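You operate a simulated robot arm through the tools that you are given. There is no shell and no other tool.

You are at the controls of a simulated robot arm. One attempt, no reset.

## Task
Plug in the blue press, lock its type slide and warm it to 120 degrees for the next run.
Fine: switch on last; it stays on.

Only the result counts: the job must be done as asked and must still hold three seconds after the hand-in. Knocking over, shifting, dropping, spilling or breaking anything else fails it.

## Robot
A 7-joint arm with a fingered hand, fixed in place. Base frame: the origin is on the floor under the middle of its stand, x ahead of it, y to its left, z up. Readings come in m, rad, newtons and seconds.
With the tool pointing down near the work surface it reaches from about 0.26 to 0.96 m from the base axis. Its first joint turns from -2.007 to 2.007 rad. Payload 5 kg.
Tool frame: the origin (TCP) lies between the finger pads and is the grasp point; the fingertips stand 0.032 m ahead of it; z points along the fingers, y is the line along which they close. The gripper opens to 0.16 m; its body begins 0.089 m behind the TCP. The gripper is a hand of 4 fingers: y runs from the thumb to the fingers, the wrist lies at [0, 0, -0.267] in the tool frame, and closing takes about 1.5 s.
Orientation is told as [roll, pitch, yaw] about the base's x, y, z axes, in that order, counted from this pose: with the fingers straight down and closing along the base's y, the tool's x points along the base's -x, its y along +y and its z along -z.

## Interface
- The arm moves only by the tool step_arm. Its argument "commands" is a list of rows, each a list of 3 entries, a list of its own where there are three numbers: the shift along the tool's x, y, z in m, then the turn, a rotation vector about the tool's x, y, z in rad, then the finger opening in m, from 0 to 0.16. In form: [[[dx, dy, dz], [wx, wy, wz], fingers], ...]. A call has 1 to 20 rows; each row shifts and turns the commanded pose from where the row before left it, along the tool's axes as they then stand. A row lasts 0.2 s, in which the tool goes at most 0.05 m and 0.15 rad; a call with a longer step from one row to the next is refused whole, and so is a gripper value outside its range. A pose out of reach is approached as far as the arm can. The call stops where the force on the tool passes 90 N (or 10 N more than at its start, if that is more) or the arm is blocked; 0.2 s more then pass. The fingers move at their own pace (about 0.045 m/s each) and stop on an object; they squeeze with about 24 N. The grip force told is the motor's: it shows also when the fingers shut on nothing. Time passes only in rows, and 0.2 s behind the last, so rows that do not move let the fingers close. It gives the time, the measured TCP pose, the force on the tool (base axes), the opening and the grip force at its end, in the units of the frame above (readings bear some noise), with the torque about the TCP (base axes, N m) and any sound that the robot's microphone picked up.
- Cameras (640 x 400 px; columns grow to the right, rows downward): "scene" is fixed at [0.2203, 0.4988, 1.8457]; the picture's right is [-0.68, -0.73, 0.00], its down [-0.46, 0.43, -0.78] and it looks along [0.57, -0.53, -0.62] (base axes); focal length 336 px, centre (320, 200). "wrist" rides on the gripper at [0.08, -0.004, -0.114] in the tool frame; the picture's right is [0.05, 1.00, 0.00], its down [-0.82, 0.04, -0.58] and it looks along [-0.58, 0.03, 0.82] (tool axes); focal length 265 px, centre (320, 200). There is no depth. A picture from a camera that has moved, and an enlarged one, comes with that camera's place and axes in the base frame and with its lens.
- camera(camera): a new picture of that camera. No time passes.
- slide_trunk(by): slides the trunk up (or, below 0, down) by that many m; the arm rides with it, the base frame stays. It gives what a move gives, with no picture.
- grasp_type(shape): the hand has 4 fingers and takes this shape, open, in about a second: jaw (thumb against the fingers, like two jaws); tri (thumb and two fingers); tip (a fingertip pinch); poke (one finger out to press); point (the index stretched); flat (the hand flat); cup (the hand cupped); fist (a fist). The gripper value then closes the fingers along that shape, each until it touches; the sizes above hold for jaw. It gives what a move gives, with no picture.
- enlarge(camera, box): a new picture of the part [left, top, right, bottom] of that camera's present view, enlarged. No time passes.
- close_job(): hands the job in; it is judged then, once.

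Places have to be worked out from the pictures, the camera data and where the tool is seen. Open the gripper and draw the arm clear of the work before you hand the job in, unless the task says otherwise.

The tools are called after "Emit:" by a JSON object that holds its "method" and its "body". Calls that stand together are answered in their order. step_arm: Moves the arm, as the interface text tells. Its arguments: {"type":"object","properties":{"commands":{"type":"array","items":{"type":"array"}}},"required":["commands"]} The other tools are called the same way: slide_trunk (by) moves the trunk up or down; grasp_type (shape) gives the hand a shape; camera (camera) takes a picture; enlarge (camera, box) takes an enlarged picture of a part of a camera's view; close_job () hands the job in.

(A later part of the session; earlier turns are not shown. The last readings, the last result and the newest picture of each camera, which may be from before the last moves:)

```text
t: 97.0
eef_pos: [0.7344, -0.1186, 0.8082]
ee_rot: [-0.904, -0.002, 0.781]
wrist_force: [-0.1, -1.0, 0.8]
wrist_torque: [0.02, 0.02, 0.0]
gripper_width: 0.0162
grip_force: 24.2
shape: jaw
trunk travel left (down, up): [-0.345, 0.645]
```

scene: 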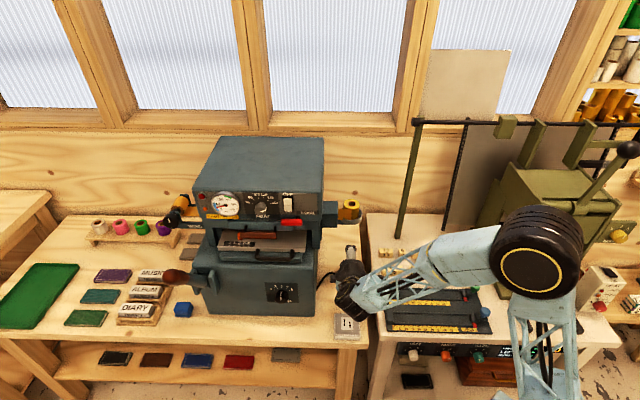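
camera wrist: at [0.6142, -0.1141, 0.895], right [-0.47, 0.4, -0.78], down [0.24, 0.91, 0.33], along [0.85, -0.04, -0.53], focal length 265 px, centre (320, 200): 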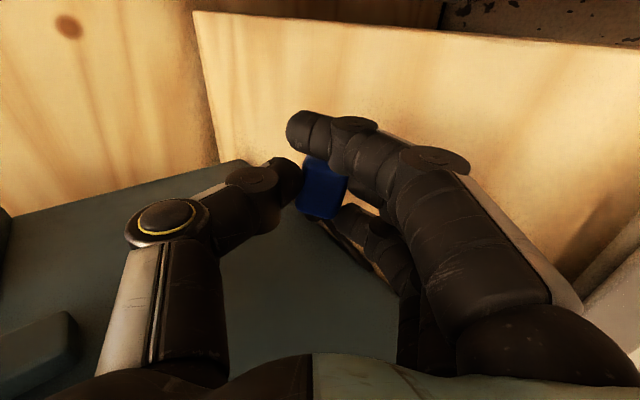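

Still free. I'll go down to about 0.80.

Emit:
{"method": "step_arm", "body": {"commands": [[[0, 0.0031, 0.0025], [0, 0, 0], 0.015], [[0, 0.0031, 0.0025], [0, 0, 0], 0.015]]}}

Emit:
{"method": "enlarge", "body": {"camera": "wrist", "box": [260, 90, 400, 240]}}

```text
t: 97.6
eef_pos: [0.7333, -0.1184, 0.8017]
ee_rot: [-0.901, -0.002, 0.781]
wrist_force: [-0.4, -0.9, -0.6]
wrist_torque: [0.03, 0.02, -0.01]
gripper_width: 0.0163
grip_force: 23.9
shape: jaw
trunk travel left (down, up): [-0.345, 0.645]
```

```text
2.67 times, centred on (330, 165) of wrist
camera zoom: at [0.6141, -0.1136, 0.876], right [-0.47, 0.4, -0.78], down [0.24, 0.91, 0.33], along [0.85, -0.04, -0.53], focal length 708 px, centre (293, 293)
```

zoom: 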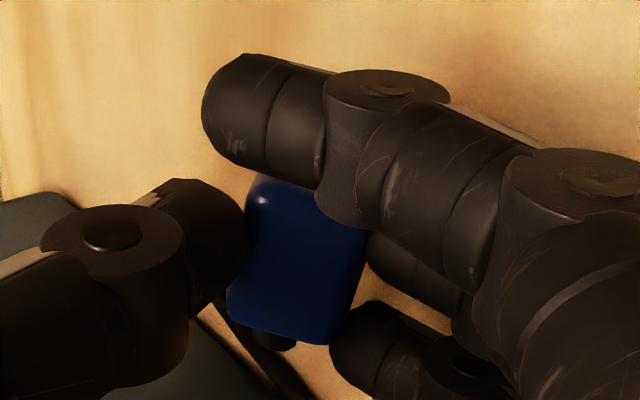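

I'll open just enough to release the plug (0.04) and see how it settles.

Emit:
{"method": "step_arm", "body": {"commands": [[[0, 0, 0], [0, 0, 0], 0.03], [[0, 0, 0], [0, 0, 0], 0.04], [[0, 0, 0], [0, 0, 0], 0.04], [[0, 0, 0], [0, 0, 0], 0.04]]}}

Emit:
{"method": "enlarge", "body": {"camera": "wrist", "box": [240, 90, 420, 240]}}

Emit:
{"method": "enlarge", "body": {"camera": "scene", "box": [310, 220, 390, 320]}}

```text
t: 98.6
eef_pos: [0.733, -0.1182, 0.8006]
ee_rot: [-0.903, -0.001, 0.781]
wrist_force: [0.4, -0.3, 0.3]
wrist_torque: [0.02, 0.01, -0.01]
gripper_width: 0.0392
grip_force: 0.0
shape: jaw
trunk travel left (down, up): [-0.345, 0.645]
```

```text
2.67 times, centred on (330, 165) of wrist
camera zoom: at [0.6141, -0.1137, 0.876], right [-0.47, 0.4, -0.78], down [0.24, 0.91, 0.33], along [0.85, -0.04, -0.53], focal length 708 px, centre (293, 293)
```

zoom: 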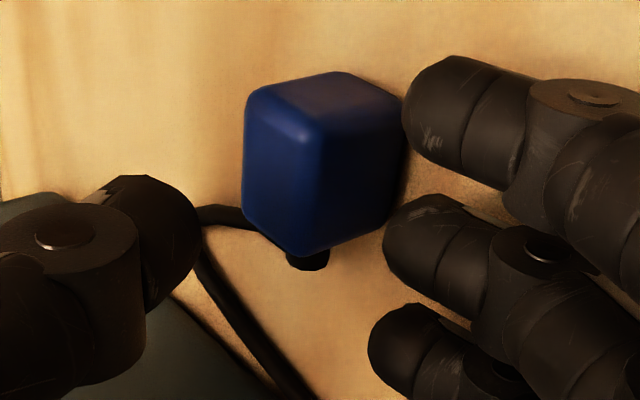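

```text
4.00 times, centred on (350, 270) of scene
camera zoom: at [0.2203, 0.4988, 1.8457], right [-0.68, -0.73, 0.0], down [-0.46, 0.43, -0.78], along [0.57, -0.53, -0.62], focal length 1342 px, centre (200, -80)
```

zoom: 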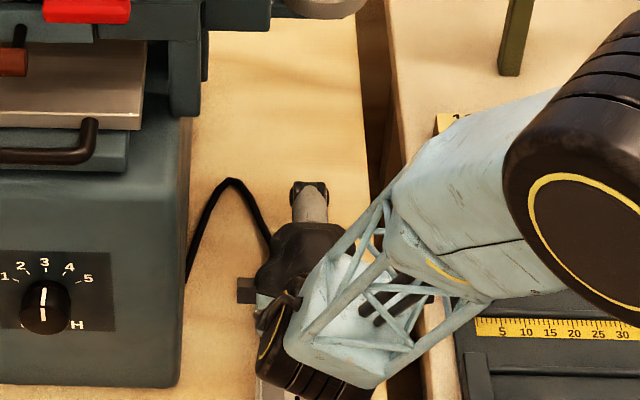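

The plug has dropped free. I'll withdraw the hand back along its pointing direction and look.

Emit:
{"method": "step_arm", "body": {"commands": [[[0, 0, -0.02], [0, 0, 0], 0.045], [[0, 0, -0.03], [0, 0, 0], 0.05], [[0, 0, -0.04], [0, 0, 0], 0.055], [[0, -0.02, -0.03], [0, 0, 0], 0.055]]}}

Emit:
{"method": "camera", "body": {"camera": "wrist"}}

Emit:
{"method": "camera", "body": {"camera": "scene"}}

```text
t: 99.6
eef_pos: [0.676, -0.0627, 0.8922]
ee_rot: [-0.901, -0.003, 0.78]
wrist_force: [0.0, 0.7, -0.6]
wrist_torque: [-0.04, 0.01, -0.06]
gripper_width: 0.0549
grip_force: 0.1
shape: jaw
trunk travel left (down, up): [-0.345, 0.645]
```

```text
taken
camera wrist: at [0.5572, -0.0581, 0.9646], right [-0.47, 0.4, -0.78], down [0.24, 0.91, 0.33], along [0.85, -0.04, -0.53], focal length 265 px, centre (320, 200)
```

wrist: 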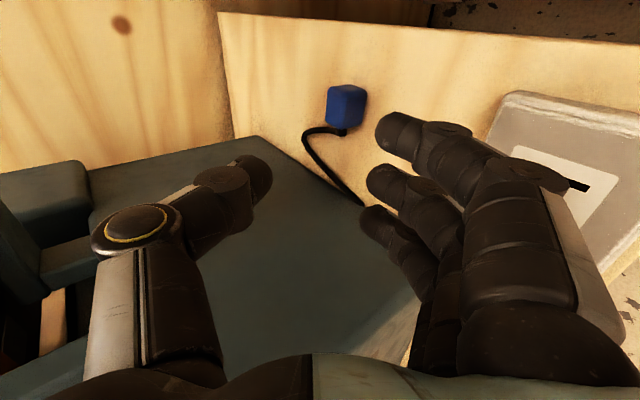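

```text
taken
```

scene: 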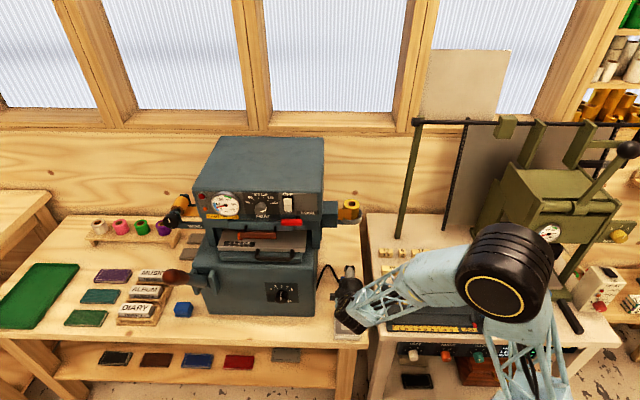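

I'll enlarge the plug here to see which way it landed.

Emit:
{"method": "enlarge", "body": {"camera": "wrist", "box": [290, 60, 400, 150]}}

Emit:
{"method": "enlarge", "body": {"camera": "scene", "box": [320, 240, 380, 300]}}

```text
4.44 times, centred on (345, 105) of wrist
camera zoom: at [0.5572, -0.0581, 0.9646], right [-0.47, 0.4, -0.78], down [0.24, 0.91, 0.33], along [0.85, -0.04, -0.53], focal length 1180 px, centre (209, 622)
```

zoom: 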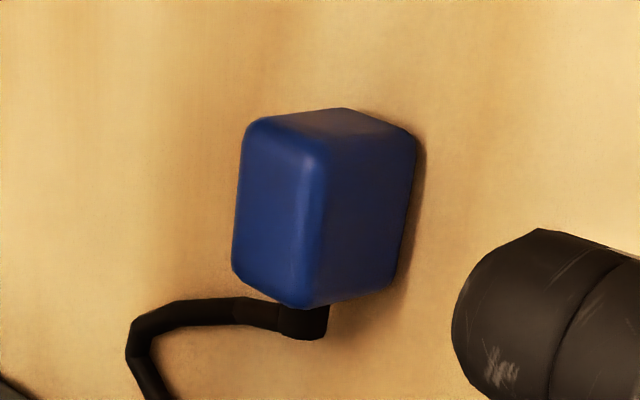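

```text
6.67 times, centred on (350, 270) of scene
camera zoom: at [0.2203, 0.4988, 1.8457], right [-0.68, -0.73, 0.0], down [-0.46, 0.43, -0.78], along [0.57, -0.53, -0.62], focal length 2237 px, centre (120, -267)
```

zoom: 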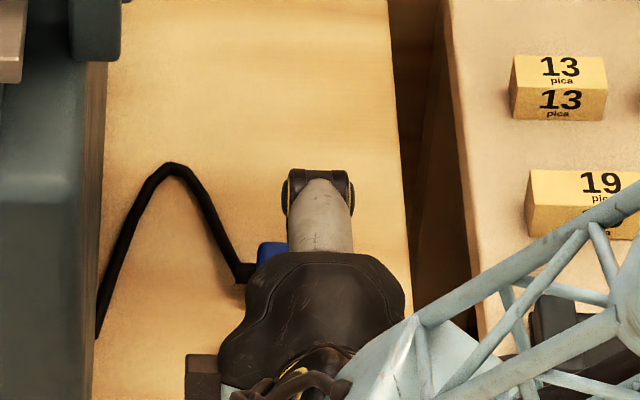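

Not conclusive from this angle; a straight-down view will show the aspect of its top face. I'll raise and return the tool to vertical.

Emit:
{"method": "step_arm", "body": {"commands": [[[0, -0.0313, -0.0249], [0, 0, 0], 0.055], [[0, -0.0313, -0.0249], [0, 0, 0], 0.055], [[0, 0, 0], [-0.15, 0, 0], 0.055], [[0, 0, 0], [-0.15, 0, 0], 0.055], [[0, 0, 0], [-0.15, 0, 0], 0.055], [[0, 0, 0], [-0.15, 0, 0], 0.055], [[0, 0, 0], [-0.15, 0, 0], 0.055], [[0, 0, 0], [-0.15, 0, 0], 0.055]]}}

Emit:
{"method": "camera", "body": {"camera": "wrist"}}

Emit:
{"method": "enlarge", "body": {"camera": "scene", "box": [320, 240, 380, 300]}}

```text
t: 101.4
eef_pos: [0.6763, -0.0603, 0.9729]
ee_rot: [0.001, -0.003, 0.78]
wrist_force: [-0.2, -0.2, -0.4]
wrist_torque: [0.0, -0.01, 0.0]
gripper_width: 0.0553
grip_force: 0.0
shape: jaw
trunk travel left (down, up): [-0.345, 0.645]
```

```text
taken
camera wrist: at [0.6202, -0.121, 1.0856], right [-0.74, 0.67, 0.0], down [0.55, 0.6, 0.58], along [0.39, 0.43, -0.81], focal length 265 px, centre (320, 200)
```

wrist: 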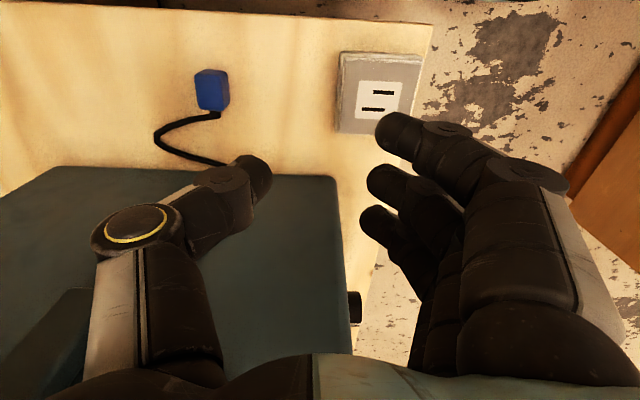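

```text
6.67 times, centred on (350, 270) of scene
camera zoom: at [0.2203, 0.4988, 1.8457], right [-0.68, -0.73, 0.0], down [-0.46, 0.43, -0.78], along [0.57, -0.53, -0.62], focal length 2237 px, centre (120, -267)
```

zoom: 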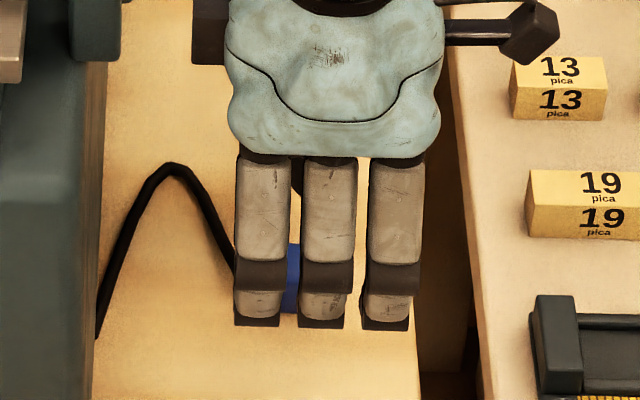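

Emit:
{"method": "enlarge", "body": {"camera": "wrist", "box": [170, 45, 260, 135]}}

```text
4.44 times, centred on (215, 90) of wrist
camera zoom: at [0.6202, -0.121, 1.0856], right [-0.74, 0.67, 0.0], down [0.55, 0.6, 0.58], along [0.39, 0.43, -0.81], focal length 1180 px, centre (787, 689)
```

zoom: 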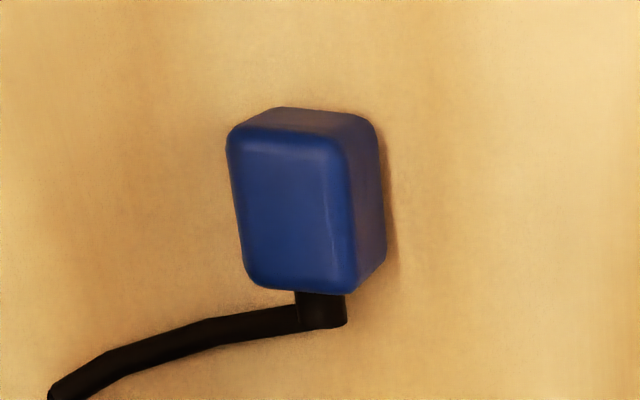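

The proportions come out in between, so I need a closer, more vertical look. I'll move a little further over the plug and lower slightly.

Emit:
{"method": "step_arm", "body": {"commands": [[[0, -0.025, 0.02], [0, 0, 0], 0.055], [[0, -0.025, 0.02], [0, 0, 0], 0.055], [[0.02, 0, 0.02], [0, 0, 0], 0.055]]}}

Emit:
{"method": "camera", "body": {"camera": "wrist"}}

Emit:
{"method": "enlarge", "body": {"camera": "wrist", "box": [220, 50, 320, 150]}}

```text
t: 102.2
eef_pos: [0.6965, -0.1097, 0.9103]
ee_rot: [-0.004, 0.0, 0.78]
wrist_force: [-0.5, -0.3, -1.6]
wrist_torque: [-0.02, 0.01, -0.01]
gripper_width: 0.0548
grip_force: 0.0
shape: jaw
trunk travel left (down, up): [-0.345, 0.645]
```

```text
taken
camera wrist: at [0.6423, -0.1698, 1.0244], right [-0.74, 0.67, 0.0], down [0.55, 0.6, 0.58], along [0.39, 0.43, -0.82], focal length 265 px, centre (320, 200)
```

wrist: 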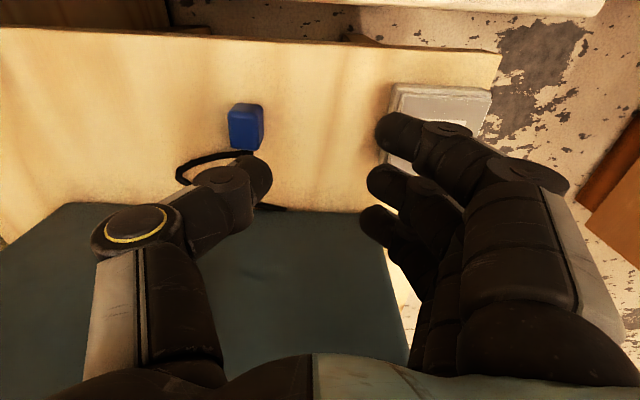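

```text
4.00 times, centred on (270, 100) of wrist
camera zoom: at [0.6423, -0.1698, 1.0244], right [-0.74, 0.67, 0.0], down [0.55, 0.6, 0.58], along [0.39, 0.43, -0.82], focal length 1062 px, centre (520, 600)
```

zoom: 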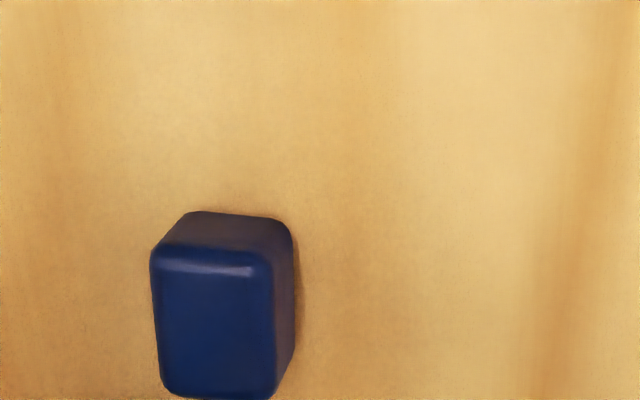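

The measured proportions suggest it may be resting at an angle. I'll move the hand aside so the scene camera can see the plug.

Emit:
{"method": "step_arm", "body": {"commands": [[[0.04, 0.02, -0.02], [0, 0, 0], 0.055], [[0.04, 0.02, -0.02], [0, 0, 0], 0.055], [[0.04, 0.02, 0], [0, 0, 0], 0.055], [[0.04, 0.02, 0], [0, 0, 0], 0.055]]}}

Emit:
{"method": "enlarge", "body": {"camera": "scene", "box": [310, 240, 370, 300]}}

Emit:
{"method": "camera", "body": {"camera": "wrist"}}

```text
t: 103.2
eef_pos: [0.5239, -0.1655, 0.9505]
ee_rot: [-0.004, -0.002, 0.781]
wrist_force: [-0.6, 0.4, -0.7]
wrist_torque: [0.0, 0.0, -0.02]
gripper_width: 0.0547
grip_force: 0.1
shape: jaw
trunk travel left (down, up): [-0.345, 0.645]
```

```text
6.67 times, centred on (340, 270) of scene
camera zoom: at [0.2203, 0.4988, 1.8457], right [-0.68, -0.73, 0.0], down [-0.46, 0.43, -0.78], along [0.57, -0.53, -0.62], focal length 2237 px, centre (187, -267)
```

zoom: 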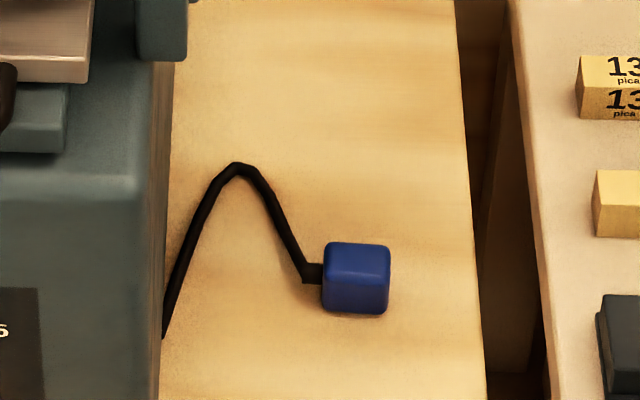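

```text
taken
camera wrist: at [0.4682, -0.2258, 1.0642], right [-0.74, 0.67, 0.0], down [0.55, 0.6, 0.58], along [0.39, 0.43, -0.81], focal length 265 px, centre (320, 200)
```

wrist: 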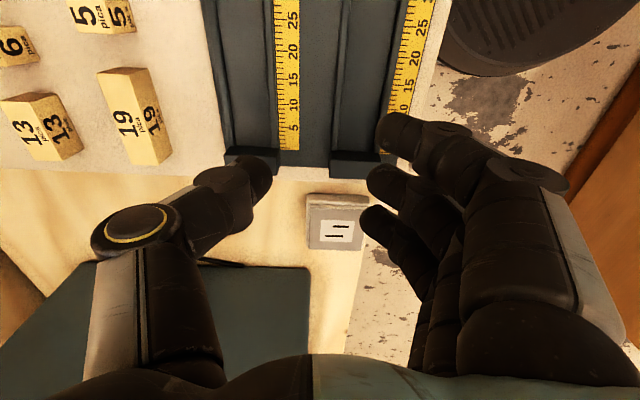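

From the scene view the plug (now at about a = 0.641, l = 0.437, cord toward the press) is still standing on its side, so it tipped back on release. Now the old bottom faces the front, so I can squeeze it with a strongly tilted hand (thumb high behind, fingers low in front), which forces it to roll forward onto its bottom. I'll bring the hand over it and tilt 0.7 rad.

Emit:
{"method": "step_arm", "body": {"commands": [[[-0.0356, -0.0265, 0], [0, 0, 0], 0.055], [[-0.0356, -0.0265, 0], [0, 0, 0], 0.055], [[-0.0356, -0.0265, 0], [0, 0, 0], 0.055], [[-0.0356, -0.0265, 0], [0, 0, 0], 0.055], [[-0.0356, -0.0265, 0], [0, 0, 0], 0.055], [[0, 0, 0], [0.14, 0, 0], 0.055], [[0, 0, 0], [0.14, 0, 0], 0.055], [[0, 0, 0], [0.14, 0, 0], 0.055], [[0, 0, 0], [0.14, 0, 0], 0.055], [[0, 0, 0], [0.14, 0, 0], 0.055], [[0, 0.0193, 0.023], [0, 0, 0], 0.055], [[0, 0.0193, 0.023], [0, 0, 0], 0.055], [[0, 0.0193, 0.023], [0, 0, 0], 0.055]]}}

Emit:
{"method": "camera", "body": {"camera": "wrist"}}

Emit:
{"method": "enlarge", "body": {"camera": "wrist", "box": [240, 60, 420, 220]}}

```text
t: 104.3
eef_pos: [0.7103, -0.1373, 0.9485]
ee_rot: [0.01, 0.011, 0.77]
wrist_force: [-40.1, 5.7, 6.9]
wrist_torque: [-0.83, -5.42, -1.02]
gripper_width: 0.0547
grip_force: 0.0
shape: jaw
trunk travel left (down, up): [-0.345, 0.645]
stopped in row 5: the force on the tool passed its limit at 120 N (the readings are from after the stop); the commanded pose is now the measured one
```

```text
taken
camera wrist: at [0.6562, -0.198, 1.0642], right [-0.73, 0.68, 0.01], down [0.56, 0.6, 0.57], along [0.38, 0.42, -0.82], focal length 265 px, centre (320, 200)
```

wrist: 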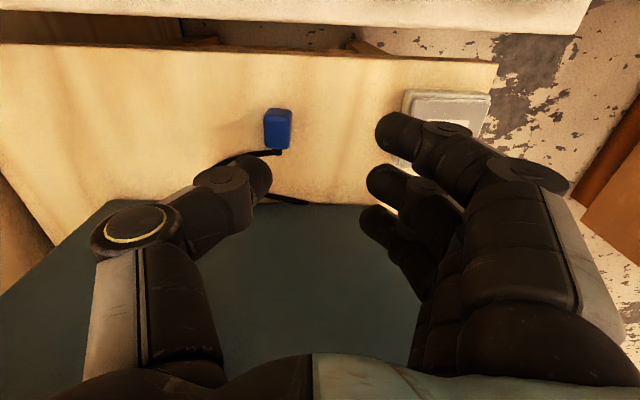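

```text
2.50 times, centred on (330, 140) of wrist
camera zoom: at [0.6562, -0.198, 1.0642], right [-0.73, 0.68, 0.01], down [0.56, 0.6, 0.57], along [0.38, 0.42, -0.82], focal length 664 px, centre (295, 350)
```

zoom: 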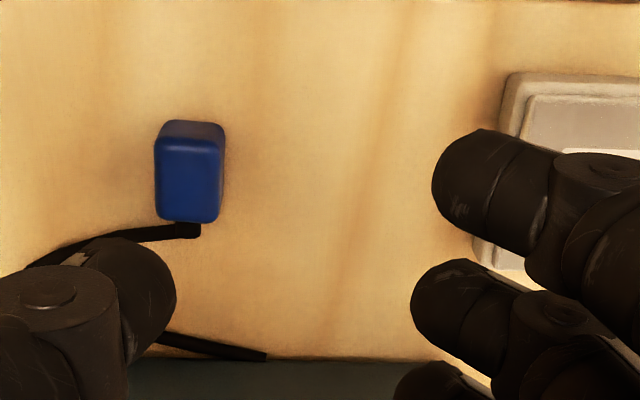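

The hand touched the ribbon reel again (contact near (0.78, -0.17, 1.07)) and stopped. I'll back away toward the front right now, and tilt first so the upper hand stays clear of the reel.

Emit:
{"method": "step_arm", "body": {"commands": [[[0, 0.03, 0], [0, 0, 0], 0.055], [[0, 0.03, 0], [0, 0, 0], 0.055]]}}

Emit:
{"method": "enlarge", "body": {"camera": "scene", "box": [180, 120, 400, 330]}}

```text
t: 104.9
eef_pos: [0.6728, -0.0952, 0.9489]
ee_rot: [0.01, 0.009, 0.775]
wrist_force: [-0.2, 0.8, 0.0]
wrist_torque: [0.01, 0.02, -0.02]
gripper_width: 0.0547
grip_force: 0.1
shape: jaw
trunk travel left (down, up): [-0.345, 0.645]
```

```text
1.90 times, centred on (290, 225) of scene
camera zoom: at [0.2203, 0.4988, 1.8457], right [-0.68, -0.73, 0.0], down [-0.46, 0.43, -0.78], along [0.57, -0.53, -0.62], focal length 639 px, centre (377, 152)
```

zoom: 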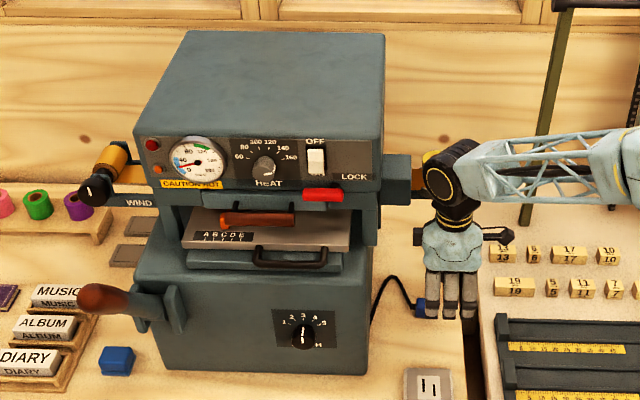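

The press and its parts look unchanged. Now I'll tilt here, lower, and then slide in over the plug underneath the reel's height.

Emit:
{"method": "step_arm", "body": {"commands": [[[0, 0, 0], [0.14, 0, 0], 0.055], [[0, 0, 0], [0.14, 0, 0], 0.055], [[0, 0, 0], [0.14, 0, 0], 0.055], [[0, 0, 0], [0.14, 0, 0], 0.055], [[0, 0, 0], [0.14, 0, 0], 0.055], [[0, 0.0257, 0.0306], [0, 0, 0], 0.055], [[0, 0.0257, 0.0306], [0, 0, 0], 0.055], [[-0.008, -0.0196, 0.0165], [0, 0, 0], 0.055], [[-0.008, -0.0196, 0.0165], [0, 0, 0], 0.055], [[-0.007, -0.0197, 0.0166], [0, 0, 0], 0.055]]}}

Emit:
{"method": "camera", "body": {"camera": "wrist"}}

Emit:
{"method": "enlarge", "body": {"camera": "scene", "box": [310, 220, 390, 320]}}

```text
t: 107.1
eef_pos: [0.7416, -0.1324, 0.8666]
ee_rot: [-0.689, 0.011, 0.773]
wrist_force: [0.4, -0.3, 0.0]
wrist_torque: [-0.01, -0.01, -0.01]
gripper_width: 0.0548
grip_force: 0.0
shape: jaw
trunk travel left (down, up): [-0.345, 0.645]
```

```text
taken
camera wrist: at [0.6365, -0.1392, 0.9581], right [-0.58, 0.51, -0.63], down [0.31, 0.86, 0.41], along [0.75, 0.04, -0.65], focal length 265 px, centre (320, 200)
```

wrist: 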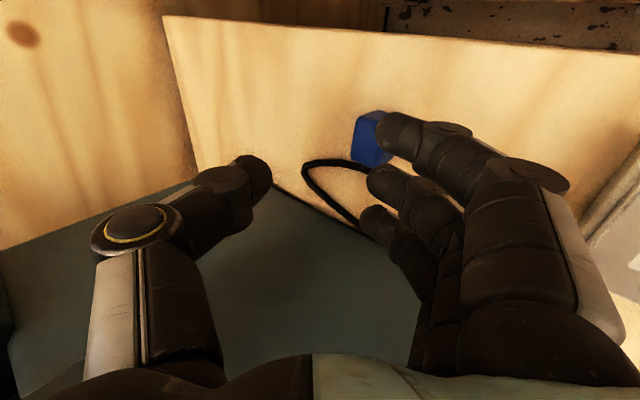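

```text
4.00 times, centred on (350, 270) of scene
camera zoom: at [0.2203, 0.4988, 1.8457], right [-0.68, -0.73, 0.0], down [-0.46, 0.43, -0.78], along [0.57, -0.53, -0.62], focal length 1342 px, centre (200, -80)
```

zoom: 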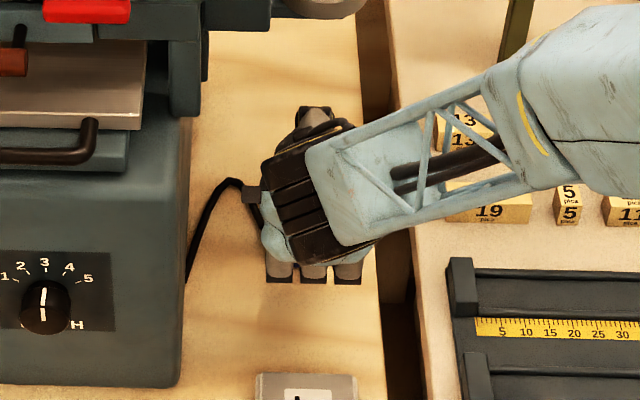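

The projected plug position agrees with the view. I'll lower 6.6 cm so the fingers come down in front of the plug and the thumb behind its top edge.

Emit:
{"method": "step_arm", "body": {"commands": [[[0, 0.014, 0.017], [0, 0, 0], 0.055], [[0, 0.014, 0.017], [0, 0, 0], 0.055], [[0, 0.014, 0.017], [0, 0, 0], 0.055]]}}

Emit:
{"method": "camera", "body": {"camera": "wrist"}}

Emit:
{"method": "enlarge", "body": {"camera": "wrist", "box": [240, 90, 420, 230]}}

```text
t: 107.9
eef_pos: [0.7425, -0.134, 0.8004]
ee_rot: [-0.688, 0.008, 0.776]
wrist_force: [0.0, 0.3, 1.6]
wrist_torque: [-0.02, 0.0, 0.01]
gripper_width: 0.055
grip_force: 0.0
shape: jaw
trunk travel left (down, up): [-0.345, 0.645]
```

```text
taken
camera wrist: at [0.6355, -0.1411, 0.8921], right [-0.58, 0.51, -0.63], down [0.31, 0.86, 0.41], along [0.75, 0.04, -0.65], focal length 265 px, centre (320, 200)
```

wrist: 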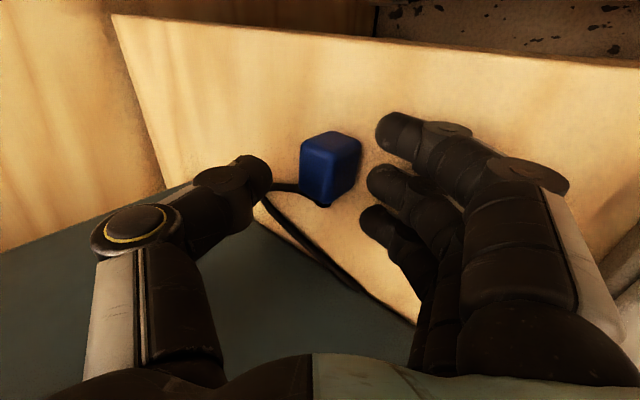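

```text
2.86 times, centred on (330, 160) of wrist
camera zoom: at [0.6355, -0.1411, 0.8921], right [-0.58, 0.51, -0.63], down [0.31, 0.86, 0.41], along [0.75, 0.04, -0.65], focal length 758 px, centre (291, 314)
```

zoom: 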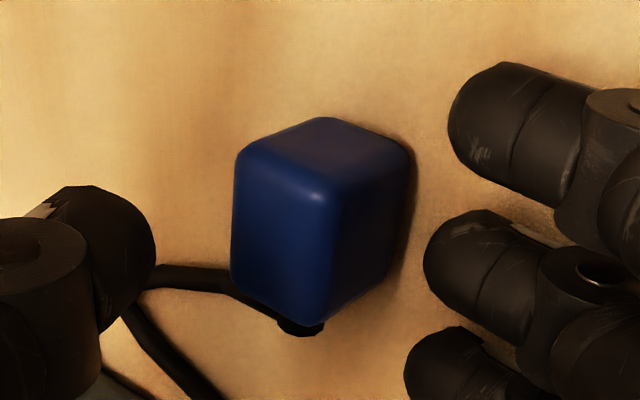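

The plug sits properly between the high thumb (left, behind) and low fingers (right, in front). I'll go 9 mm lower, so the finger pushes near its foot, and close in stages.

Emit:
{"method": "step_arm", "body": {"commands": [[[0, 0.0029, 0.0035], [0, 0, 0], 0.055], [[0, 0.0028, 0.0034], [0, 0, 0], 0.055], [[0, 0, 0], [0, 0, 0], 0.04], [[0, 0, 0], [0, 0, 0], 0.035]]}}

Emit:
{"method": "enlarge", "body": {"camera": "wrist", "box": [240, 90, 420, 230]}}

```text
t: 108.9
eef_pos: [0.7429, -0.1337, 0.7923]
ee_rot: [-0.69, 0.011, 0.775]
wrist_force: [-0.1, 0.1, 0.2]
wrist_torque: [-0.02, -0.01, -0.01]
gripper_width: 0.0361
grip_force: 0.2
shape: jaw
trunk travel left (down, up): [-0.345, 0.645]
```

```text
2.86 times, centred on (330, 160) of wrist
camera zoom: at [0.6356, -0.1414, 0.8831], right [-0.58, 0.51, -0.63], down [0.31, 0.86, 0.41], along [0.75, 0.04, -0.65], focal length 758 px, centre (291, 314)
```

zoom: 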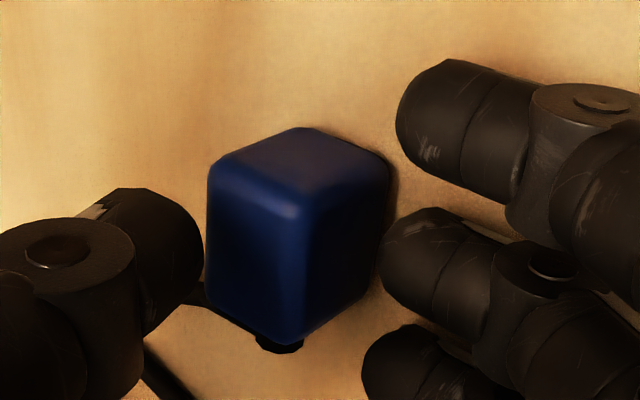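

Nearly touching both sides. Continue closing.

Emit:
{"method": "step_arm", "body": {"commands": [[[0, 0, 0], [0, 0, 0], 0.028], [[0, 0, 0], [0, 0, 0], 0.024], [[0, 0, 0], [0, 0, 0], 0.022]]}}

Emit:
{"method": "enlarge", "body": {"camera": "wrist", "box": [240, 90, 420, 230]}}

```text
t: 109.7
eef_pos: [0.7418, -0.1355, 0.7908]
ee_rot: [-0.69, 0.01, 0.774]
wrist_force: [0.1, 0.5, -0.1]
wrist_torque: [-0.01, 0.02, 0.0]
gripper_width: 0.0226
grip_force: 0.0
shape: jaw
trunk travel left (down, up): [-0.345, 0.645]
```

```text
2.86 times, centred on (330, 160) of wrist
camera zoom: at [0.6356, -0.1413, 0.8831], right [-0.58, 0.51, -0.63], down [0.31, 0.86, 0.41], along [0.75, 0.04, -0.65], focal length 758 px, centre (291, 314)
```

zoom: 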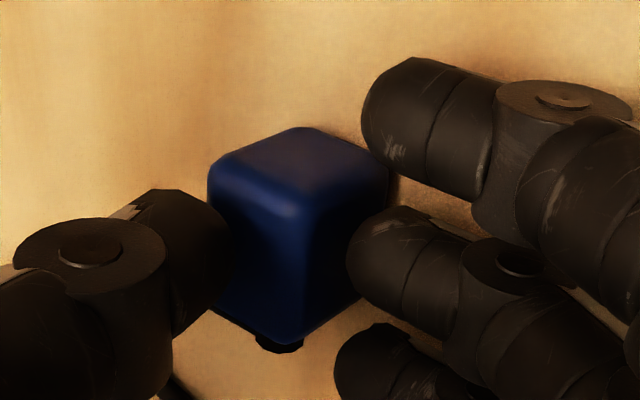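

Still no grip force, so contact is just about to happen. I'll continue closing.

Emit:
{"method": "step_arm", "body": {"commands": [[[0, 0, 0], [0, 0, 0], 0.018], [[0, 0, 0], [0, 0, 0], 0.014], [[0, 0, 0], [0, 0, 0], 0.01]]}}

Emit:
{"method": "enlarge", "body": {"camera": "wrist", "box": [240, 90, 420, 230]}}

```text
t: 110.5
eef_pos: [0.7419, -0.1339, 0.7909]
ee_rot: [-0.688, 0.01, 0.773]
wrist_force: [-0.4, 0.5, -1.1]
wrist_torque: [0.0, 0.02, -0.05]
gripper_width: 0.0106
grip_force: 0.0
shape: jaw
trunk travel left (down, up): [-0.345, 0.645]
```

```text
2.86 times, centred on (330, 160) of wrist
camera zoom: at [0.6356, -0.1413, 0.8831], right [-0.58, 0.51, -0.63], down [0.31, 0.86, 0.41], along [0.75, 0.04, -0.65], focal length 758 px, centre (291, 314)
```

zoom: 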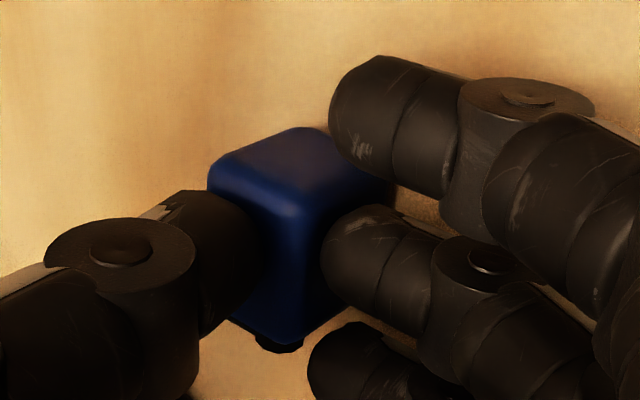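

The digits closed without touching, so their tips don't reach as deep as I assumed. I'll reopen, advance 12 mm further back and 4 mm down, and close again.

Emit:
{"method": "step_arm", "body": {"commands": [[[0, 0, 0], [0, 0, 0], 0.03], [[0, 0, 0], [0, 0, 0], 0.05], [[0, 0, 0], [0, 0, 0], 0.05], [[0, -0.0034, 0.0054], [0, 0, 0], 0.05], [[0, -0.0034, 0.0054], [0, 0, 0], 0.05], [[0, 0, 0], [0, 0, 0], 0.035], [[0, 0, 0], [0, 0, 0], 0.028]]}}

Emit:
{"method": "enlarge", "body": {"camera": "wrist", "box": [240, 90, 420, 230]}}

```text
t: 112.1
eef_pos: [0.7501, -0.1439, 0.7858]
ee_rot: [-0.688, 0.011, 0.772]
wrist_force: [0.0, 0.1, 0.4]
wrist_torque: [-0.01, 0.03, 0.03]
gripper_width: 0.0288
grip_force: 0.0
shape: jaw
trunk travel left (down, up): [-0.345, 0.645]
```

```text
2.86 times, centred on (330, 160) of wrist
camera zoom: at [0.6437, -0.1498, 0.8783], right [-0.58, 0.51, -0.63], down [0.31, 0.86, 0.41], along [0.75, 0.04, -0.65], focal length 758 px, centre (291, 314)
```

zoom: 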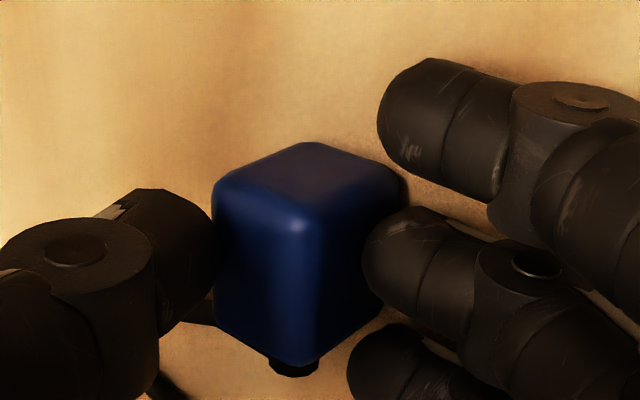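

Still no bench contact, so the bench is probably about 8 mm lower than I had assumed. I'll close from here.

Emit:
{"method": "step_arm", "body": {"commands": [[[0, 0, 0], [0, 0, 0], 0.022], [[0, 0, 0], [0, 0, 0], 0.018], [[0, 0, 0], [0, 0, 0], 0.014]]}}

Emit:
{"method": "enlarge", "body": {"camera": "wrist", "box": [240, 90, 420, 230]}}

```text
t: 112.9
eef_pos: [0.7509, -0.1421, 0.7864]
ee_rot: [-0.691, 0.011, 0.774]
wrist_force: [0.0, 0.4, 1.1]
wrist_torque: [-0.01, -0.01, 0.04]
gripper_width: 0.0128
grip_force: 0.9
shape: jaw
trunk travel left (down, up): [-0.345, 0.645]
```

```text
2.86 times, centred on (330, 160) of wrist
camera zoom: at [0.6436, -0.1497, 0.8784], right [-0.58, 0.51, -0.63], down [0.31, 0.86, 0.41], along [0.75, 0.04, -0.65], focal length 758 px, centre (291, 314)
```

zoom: 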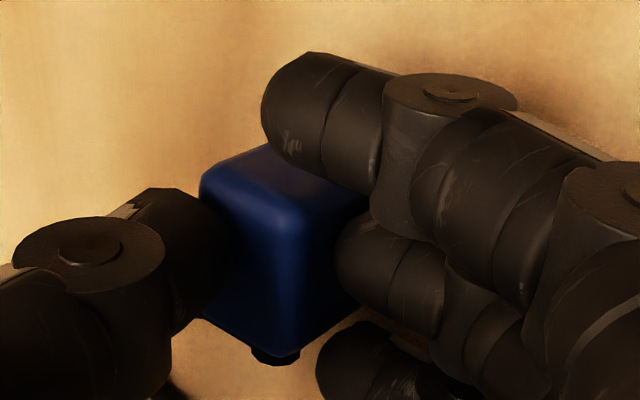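

The finger has begun pushing the plug toward the thumb. Continue closing slowly.

Emit:
{"method": "step_arm", "body": {"commands": [[[0, 0, 0], [0, 0, 0], 0.01], [[0, 0, 0], [0, 0, 0], 0.006], [[0, 0, 0], [0, 0, 0], 0.004]]}}

Emit:
{"method": "enlarge", "body": {"camera": "wrist", "box": [240, 90, 420, 230]}}

```text
t: 113.7
eef_pos: [0.7502, -0.1419, 0.7894]
ee_rot: [-0.693, 0.008, 0.776]
wrist_force: [-1.5, 4.6, 22.6]
wrist_torque: [-0.32, -0.49, 0.09]
gripper_width: 0.0074
grip_force: 24.2
shape: jaw
trunk travel left (down, up): [-0.345, 0.645]
```

```text
2.86 times, centred on (330, 160) of wrist
camera zoom: at [0.6434, -0.1491, 0.8804], right [-0.58, 0.51, -0.64], down [0.3, 0.86, 0.41], along [0.76, 0.04, -0.65], focal length 758 px, centre (291, 314)
```

zoom: 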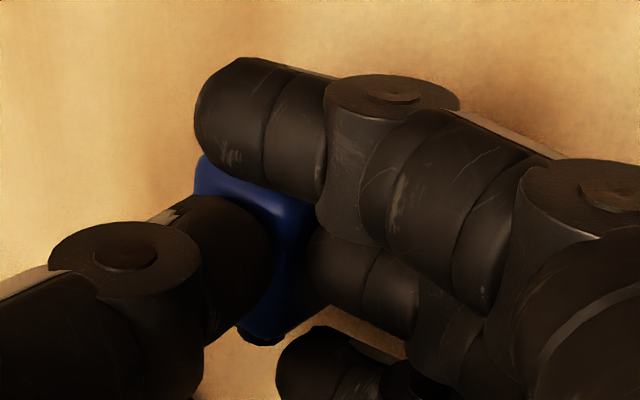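

The thumb ended up pressing on the plug's top (upward force about 23 N) rather than behind it. I'll relieve that by raising a few mm, then open and withdraw, leaving the plug standing.

Emit:
{"method": "step_arm", "body": {"commands": [[[0, -0.0026, -0.0031], [0, 0, 0], 0.006], [[0, -0.0026, -0.0031], [0, 0, 0], 0.02], [[0, -0.002, -0.006], [0, 0, 0], 0.05], [[0, -0.0064, -0.0272], [0, 0, 0], 0.055], [[0, -0.0064, -0.0272], [0, 0, 0], 0.055]]}}

Emit:
{"method": "camera", "body": {"camera": "wrist"}}

Emit:
{"method": "enlarge", "body": {"camera": "wrist", "box": [270, 60, 410, 180]}}

```text
t: 114.9
eef_pos: [0.7306, -0.1232, 0.8502]
ee_rot: [-0.689, 0.01, 0.773]
wrist_force: [0.0, 0.2, -0.2]
wrist_torque: [0.0, -0.01, 0.06]
gripper_width: 0.0545
grip_force: 0.0
shape: jaw
trunk travel left (down, up): [-0.345, 0.645]
```

```text
taken
camera wrist: at [0.6244, -0.1297, 0.9429], right [-0.58, 0.51, -0.63], down [0.31, 0.86, 0.41], along [0.75, 0.04, -0.66], focal length 265 px, centre (320, 200)
```

wrist: 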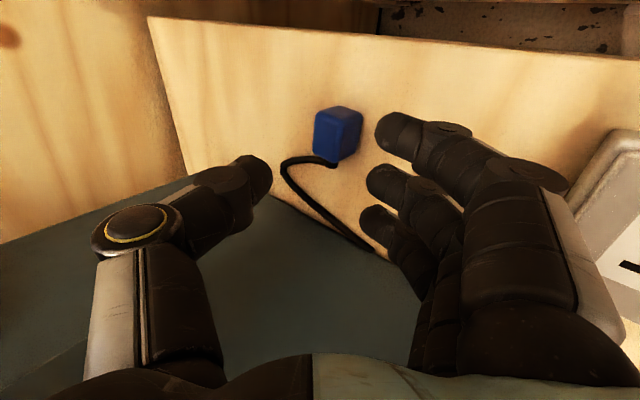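

```text
3.33 times, centred on (340, 120) of wrist
camera zoom: at [0.6244, -0.1297, 0.9429], right [-0.58, 0.51, -0.63], down [0.31, 0.86, 0.41], along [0.75, 0.04, -0.66], focal length 885 px, centre (253, 467)
```

zoom: 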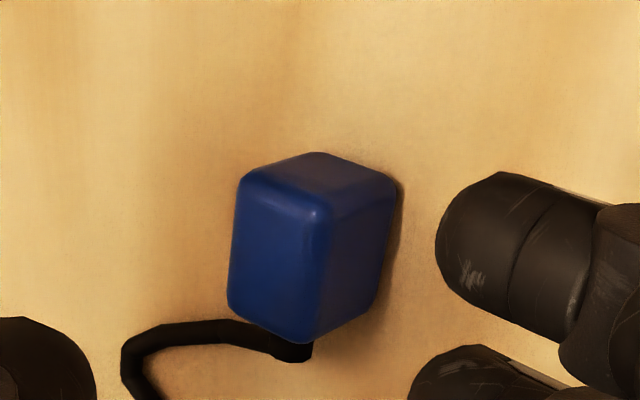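

The plug still stands on its side, unharmed. Before trying again I want the true reach of thumb and fingertips and the bench height, so I'll probe an empty spot of the bench with the hand vertical and see which digit touches first.

Emit:
{"method": "step_arm", "body": {"commands": [[[0, 0.0193, -0.0159], [0, 0, 0], 0.05], [[0, 0.0193, -0.0159], [0, 0, 0], 0.03], [[0, 0, 0], [-0.138, 0, 0], 0.03], [[0, 0, 0], [-0.138, 0, 0], 0.03], [[0, 0, 0], [-0.138, 0, 0], 0.03], [[0, 0, 0], [-0.138, 0, 0], 0.03], [[0, 0, 0], [-0.137, 0, 0], 0.03], [[0, 0, 0.02], [0, 0, 0], 0.03], [[0, 0, 0.02], [0, 0, 0], 0.03]]}}

Emit:
{"method": "camera", "body": {"camera": "wrist"}}

```text
t: 116.9
eef_pos: [0.6969, -0.0873, 0.8109]
ee_rot: [0.002, 0.01, 0.773]
wrist_force: [0.1, 0.4, 0.3]
wrist_torque: [-0.02, 0.01, -0.02]
gripper_width: 0.0303
grip_force: 0.1
shape: jaw
trunk travel left (down, up): [-0.345, 0.645]
```

```text
taken
camera wrist: at [0.6417, -0.1467, 0.9259], right [-0.73, 0.68, 0.0], down [0.56, 0.6, 0.57], along [0.39, 0.42, -0.82], focal length 265 px, centre (320, 200)
```

wrist: 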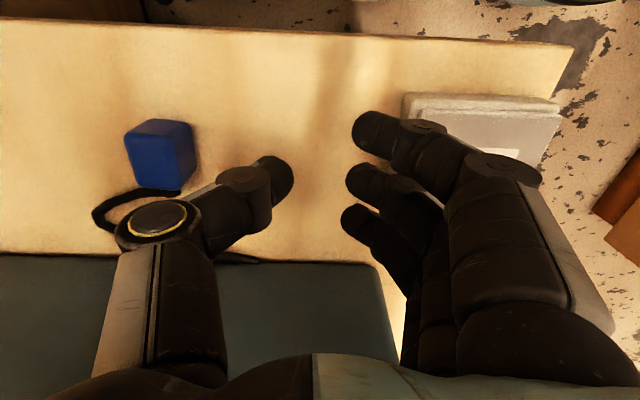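

Clear bench below the digits. I'll lower in small steps until something touches.

Emit:
{"method": "step_arm", "body": {"commands": [[[0, 0, 0.008], [0, 0, 0], 0.03], [[0, 0, 0.004], [0, 0, 0], 0.03], [[0, 0, 0.003], [0, 0, 0], 0.03]]}}

Emit:
{"method": "step_arm", "body": {"commands": [[[0, 0, 0.003], [0, 0, 0], 0.03], [[0, 0, 0.002], [0, 0, 0], 0.03]]}}

Emit:
{"method": "step_arm", "body": {"commands": [[[0, 0, 0.002], [0, 0, 0], 0.03], [[0, 0, 0.002], [0, 0, 0], 0.03]]}}

```text
t: 117.7
eef_pos: [0.6961, -0.0888, 0.7965]
ee_rot: [0.001, 0.01, 0.772]
wrist_force: [0.3, 0.6, 0.4]
wrist_torque: [0.02, 0.0, -0.01]
gripper_width: 0.0305
grip_force: 0.0
shape: jaw
trunk travel left (down, up): [-0.345, 0.645]
```

```text
t: 118.3
eef_pos: [0.697, -0.089, 0.7913]
ee_rot: [0.0, 0.01, 0.774]
wrist_force: [0.5, 0.6, 0.4]
wrist_torque: [-0.01, 0.01, 0.01]
gripper_width: 0.0302
grip_force: 0.0
shape: jaw
trunk travel left (down, up): [-0.345, 0.645]
```

```text
t: 118.9
eef_pos: [0.6965, -0.0888, 0.7876]
ee_rot: [0.001, 0.009, 0.774]
wrist_force: [-0.4, -0.7, 0.8]
wrist_torque: [0.01, 0.03, -0.01]
gripper_width: 0.0302
grip_force: 0.0
shape: jaw
trunk travel left (down, up): [-0.345, 0.645]
```

Emit:
{"method": "step_arm", "body": {"commands": [[[0, 0, 0.002], [0, 0, 0], 0.03], [[0, 0, 0.002], [0, 0, 0], 0.03]]}}

Emit:
{"method": "step_arm", "body": {"commands": [[[0, 0, 0.002], [0, 0, 0], 0.03], [[0, 0, 0.002], [0, 0, 0], 0.03]]}}

Emit:
{"method": "step_arm", "body": {"commands": [[[0, 0, 0.002], [0, 0, 0], 0.03], [[0, 0, 0.001], [0, 0, 0], 0.03]]}}

```text
t: 119.5
eef_pos: [0.6967, -0.0879, 0.783]
ee_rot: [0.0, 0.01, 0.773]
wrist_force: [-0.4, -0.1, -0.1]
wrist_torque: [0.01, 0.0, -0.01]
gripper_width: 0.0304
grip_force: 0.0
shape: jaw
trunk travel left (down, up): [-0.345, 0.645]
```

```text
t: 120.1
eef_pos: [0.6963, -0.089, 0.7782]
ee_rot: [0.0, 0.011, 0.775]
wrist_force: [0.1, 0.4, -0.6]
wrist_torque: [-0.03, -0.01, 0.02]
gripper_width: 0.0304
grip_force: 0.0
shape: jaw
trunk travel left (down, up): [-0.345, 0.645]
```

```text
t: 120.7
eef_pos: [0.6963, -0.0898, 0.7769]
ee_rot: [0.0, 0.01, 0.774]
wrist_force: [-0.2, 0.4, -1.2]
wrist_torque: [0.02, -0.04, 0.02]
gripper_width: 0.0305
grip_force: 0.1
shape: jaw
trunk travel left (down, up): [-0.345, 0.645]
```

Still nothing at z = 0.777, so the bench is clearly lower than I believed. Continue probing.

Emit:
{"method": "step_arm", "body": {"commands": [[[0, 0, 0.002], [0, 0, 0], 0.03], [[0, 0, 0.002], [0, 0, 0], 0.03]]}}

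Emit:
{"method": "step_arm", "body": {"commands": [[[0, 0, 0.002], [0, 0, 0], 0.03], [[0, 0, 0.002], [0, 0, 0], 0.03]]}}

Emit:
{"method": "step_arm", "body": {"commands": [[[0, 0, 0.002], [0, 0, 0], 0.03], [[0, 0, 0.001], [0, 0, 0], 0.03]]}}

```text
t: 121.3
eef_pos: [0.6974, -0.0882, 0.7731]
ee_rot: [-0.001, 0.008, 0.775]
wrist_force: [-2.2, 0.1, 15.1]
wrist_torque: [0.15, -0.11, 0.01]
gripper_width: 0.0309
grip_force: 0.0
shape: jaw
trunk travel left (down, up): [-0.345, 0.645]
```

```text
t: 121.9
eef_pos: [0.6964, -0.0882, 0.77]
ee_rot: [-0.002, 0.008, 0.774]
wrist_force: [-2.6, 4.2, 25.2]
wrist_torque: [0.34, 0.21, -0.01]
gripper_width: 0.0043
grip_force: 24.3
shape: jaw
trunk travel left (down, up): [-0.345, 0.645]
```

```text
t: 122.5
eef_pos: [0.6951, -0.0898, 0.7695]
ee_rot: [-0.003, 0.006, 0.775]
wrist_force: [-2.8, 4.9, 46.9]
wrist_torque: [0.5, 0.26, 0.02]
gripper_width: 0.0023
grip_force: 24.0
shape: jaw
trunk travel left (down, up): [-0.345, 0.645]
```

Contact came at TCP z ≈ 0.7735 with the load centred, so thumb and fingertips are level and the bench surface is at about 0.742, roughly 1 cm lower than I'd assumed. That explains the earlier mishap: I had gripped only the very top edge of the plug. I'll raise, lean the hand forward 0.45 rad, and bring the middle finger over the front edge of the plug's top to press and drag it over.

Emit:
{"method": "step_arm", "body": {"commands": [[[0, 0, -0.035], [0, 0, 0], 0.03], [[0, 0, -0.04], [0, 0, 0], 0.03], [[0, 0, 0], [0.15, 0, 0], 0.03], [[0, 0, 0], [0.15, 0, 0], 0.03], [[0, 0, 0], [0.15, 0, 0], 0.03], [[0, -0.0327, 0.0158], [0, 0, 0], 0.03], [[0, -0.0327, 0.0158], [0, 0, 0], 0.03], [[0, -0.0327, 0.0158], [0, 0, 0], 0.03]]}}

Emit:
{"method": "camera", "body": {"camera": "wrist"}}

Emit:
{"method": "enlarge", "body": {"camera": "wrist", "box": [260, 80, 420, 220]}}

```text
t: 124.3
eef_pos: [0.7722, -0.1668, 0.8405]
ee_rot: [-0.45, 0.01, 0.775]
wrist_force: [-1.1, -0.3, -0.5]
wrist_torque: [-0.05, -0.02, 0.0]
gripper_width: 0.0
grip_force: 24.3
shape: jaw
trunk travel left (down, up): [-0.345, 0.645]
```

```text
taken
camera wrist: at [0.6837, -0.1895, 0.9465], right [-0.67, 0.6, -0.43], down [0.38, 0.78, 0.49], along [0.64, 0.16, -0.75], focal length 265 px, centre (320, 200)
```

wrist: 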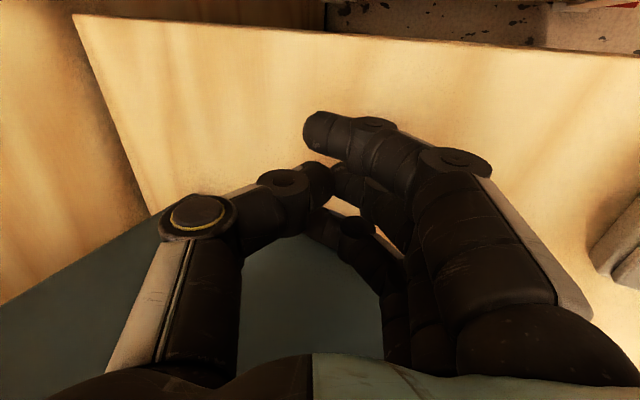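

```text
2.86 times, centred on (340, 150) of wrist
camera zoom: at [0.6837, -0.1895, 0.9465], right [-0.67, 0.6, -0.43], down [0.38, 0.78, 0.49], along [0.64, 0.16, -0.75], focal length 758 px, centre (263, 343)
```

zoom: 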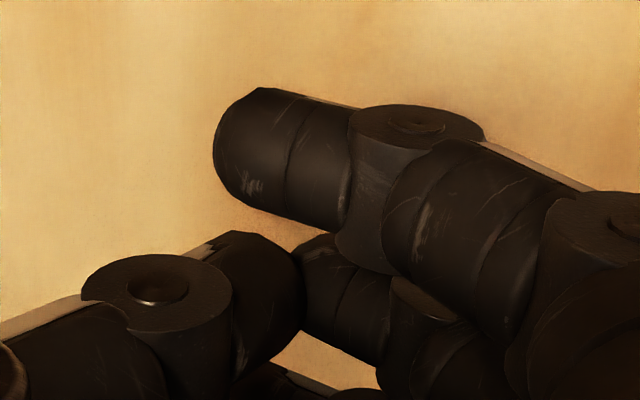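

The fingers squeezed shut after the bench contact. I'll command them open again and re-check the view.

Emit:
{"method": "step_arm", "body": {"commands": [[[0, 0, 0], [0, 0, 0], 0.05], [[0, 0, 0], [0, 0, 0], 0.05], [[0, 0, 0], [0, 0, 0], 0.05], [[0, 0, 0], [0, 0, 0], 0.05]]}}

Emit:
{"method": "camera", "body": {"camera": "wrist"}}

Emit:
{"method": "camera", "body": {"camera": "scene"}}

```text
t: 125.3
eef_pos: [0.7728, -0.1666, 0.8413]
ee_rot: [-0.451, 0.011, 0.773]
wrist_force: [0.6, 1.0, -1.2]
wrist_torque: [-0.01, 0.02, -0.02]
gripper_width: 0.0494
grip_force: 0.0
shape: jaw
trunk travel left (down, up): [-0.345, 0.645]
```

```text
taken
camera wrist: at [0.6834, -0.1898, 0.9465], right [-0.67, 0.6, -0.43], down [0.38, 0.78, 0.49], along [0.64, 0.16, -0.75], focal length 265 px, centre (320, 200)
```

wrist: 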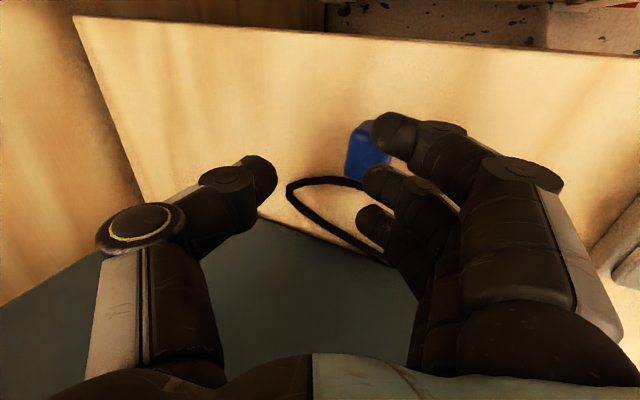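

```text
taken
```

scene: 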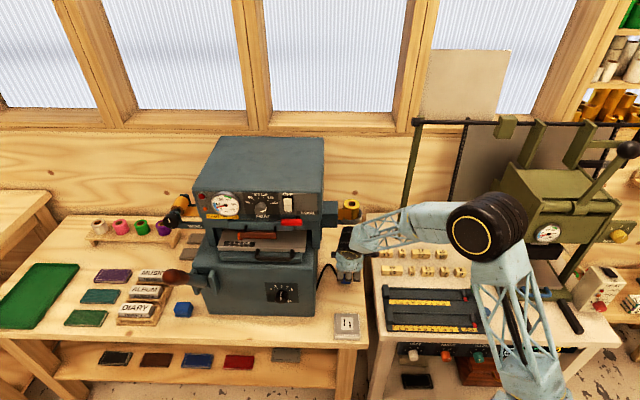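

With the hand open again the plug is visible just past the fingertips. I'll shift about 11 mm further so the middle finger is above the plug's front top edge, and lower to just above it.

Emit:
{"method": "step_arm", "body": {"commands": [[[0, -0.0103, 0.005], [0, 0, 0], 0.06], [[0, 0.0044, 0.009], [0, 0, 0], 0.06], [[0, 0.0035, 0.0072], [0, 0, 0], 0.06]]}}

Emit:
{"method": "enlarge", "body": {"camera": "wrist", "box": [280, 90, 440, 220]}}

```text
t: 126.1
eef_pos: [0.7806, -0.1749, 0.8236]
ee_rot: [-0.45, 0.01, 0.776]
wrist_force: [0.0, 0.1, 2.7]
wrist_torque: [0.09, 0.01, 0.0]
gripper_width: 0.0589
grip_force: 0.0
shape: jaw
trunk travel left (down, up): [-0.345, 0.645]
```

```text
3.08 times, centred on (360, 155) of wrist
camera zoom: at [0.6899, -0.1974, 0.9286], right [-0.67, 0.6, -0.43], down [0.38, 0.78, 0.49], along [0.64, 0.16, -0.75], focal length 817 px, centre (197, 338)
```

zoom: 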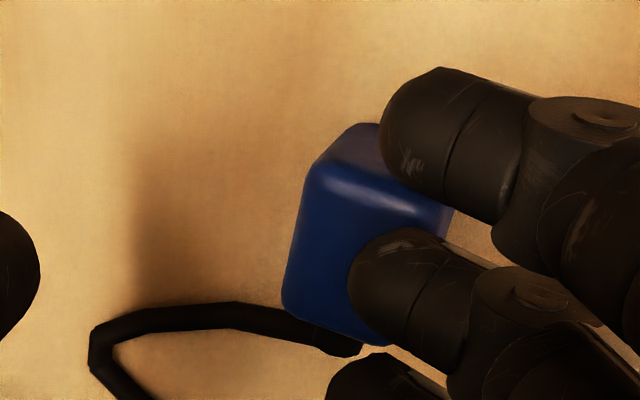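

The middle finger already rests lightly (2.7 N) on the plug's top, about 3 mm behind its front edge. I'll press 2 mm more and drag toward the front.

Emit:
{"method": "step_arm", "body": {"commands": [[[0, 0.0009, 0.0018], [0, 0, 0], 0.06], [[0, 0.0036, -0.0017], [0, 0, 0], 0.06], [[0, 0.0036, -0.0017], [0, 0, 0], 0.06]]}}

Emit:
{"method": "enlarge", "body": {"camera": "wrist", "box": [280, 90, 440, 220]}}

```text
t: 126.9
eef_pos: [0.7746, -0.1683, 0.8227]
ee_rot: [-0.451, 0.01, 0.774]
wrist_force: [1.0, -0.5, 4.5]
wrist_torque: [0.11, 0.04, -0.02]
gripper_width: 0.0586
grip_force: 0.1
shape: jaw
trunk travel left (down, up): [-0.345, 0.645]
```

```text
3.08 times, centred on (360, 155) of wrist
camera zoom: at [0.6848, -0.1923, 0.9279], right [-0.67, 0.6, -0.43], down [0.38, 0.78, 0.49], along [0.64, 0.16, -0.75], focal length 817 px, centre (197, 338)
```

zoom: 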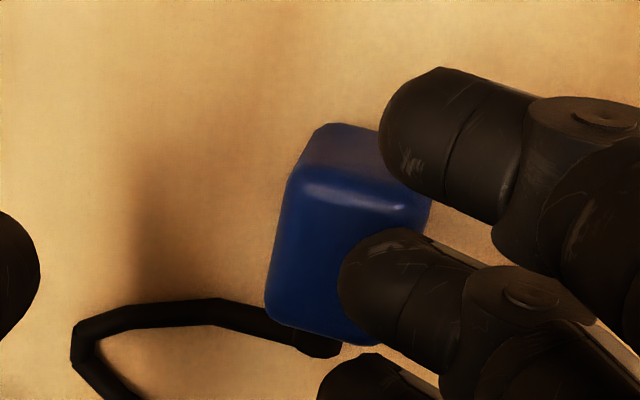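

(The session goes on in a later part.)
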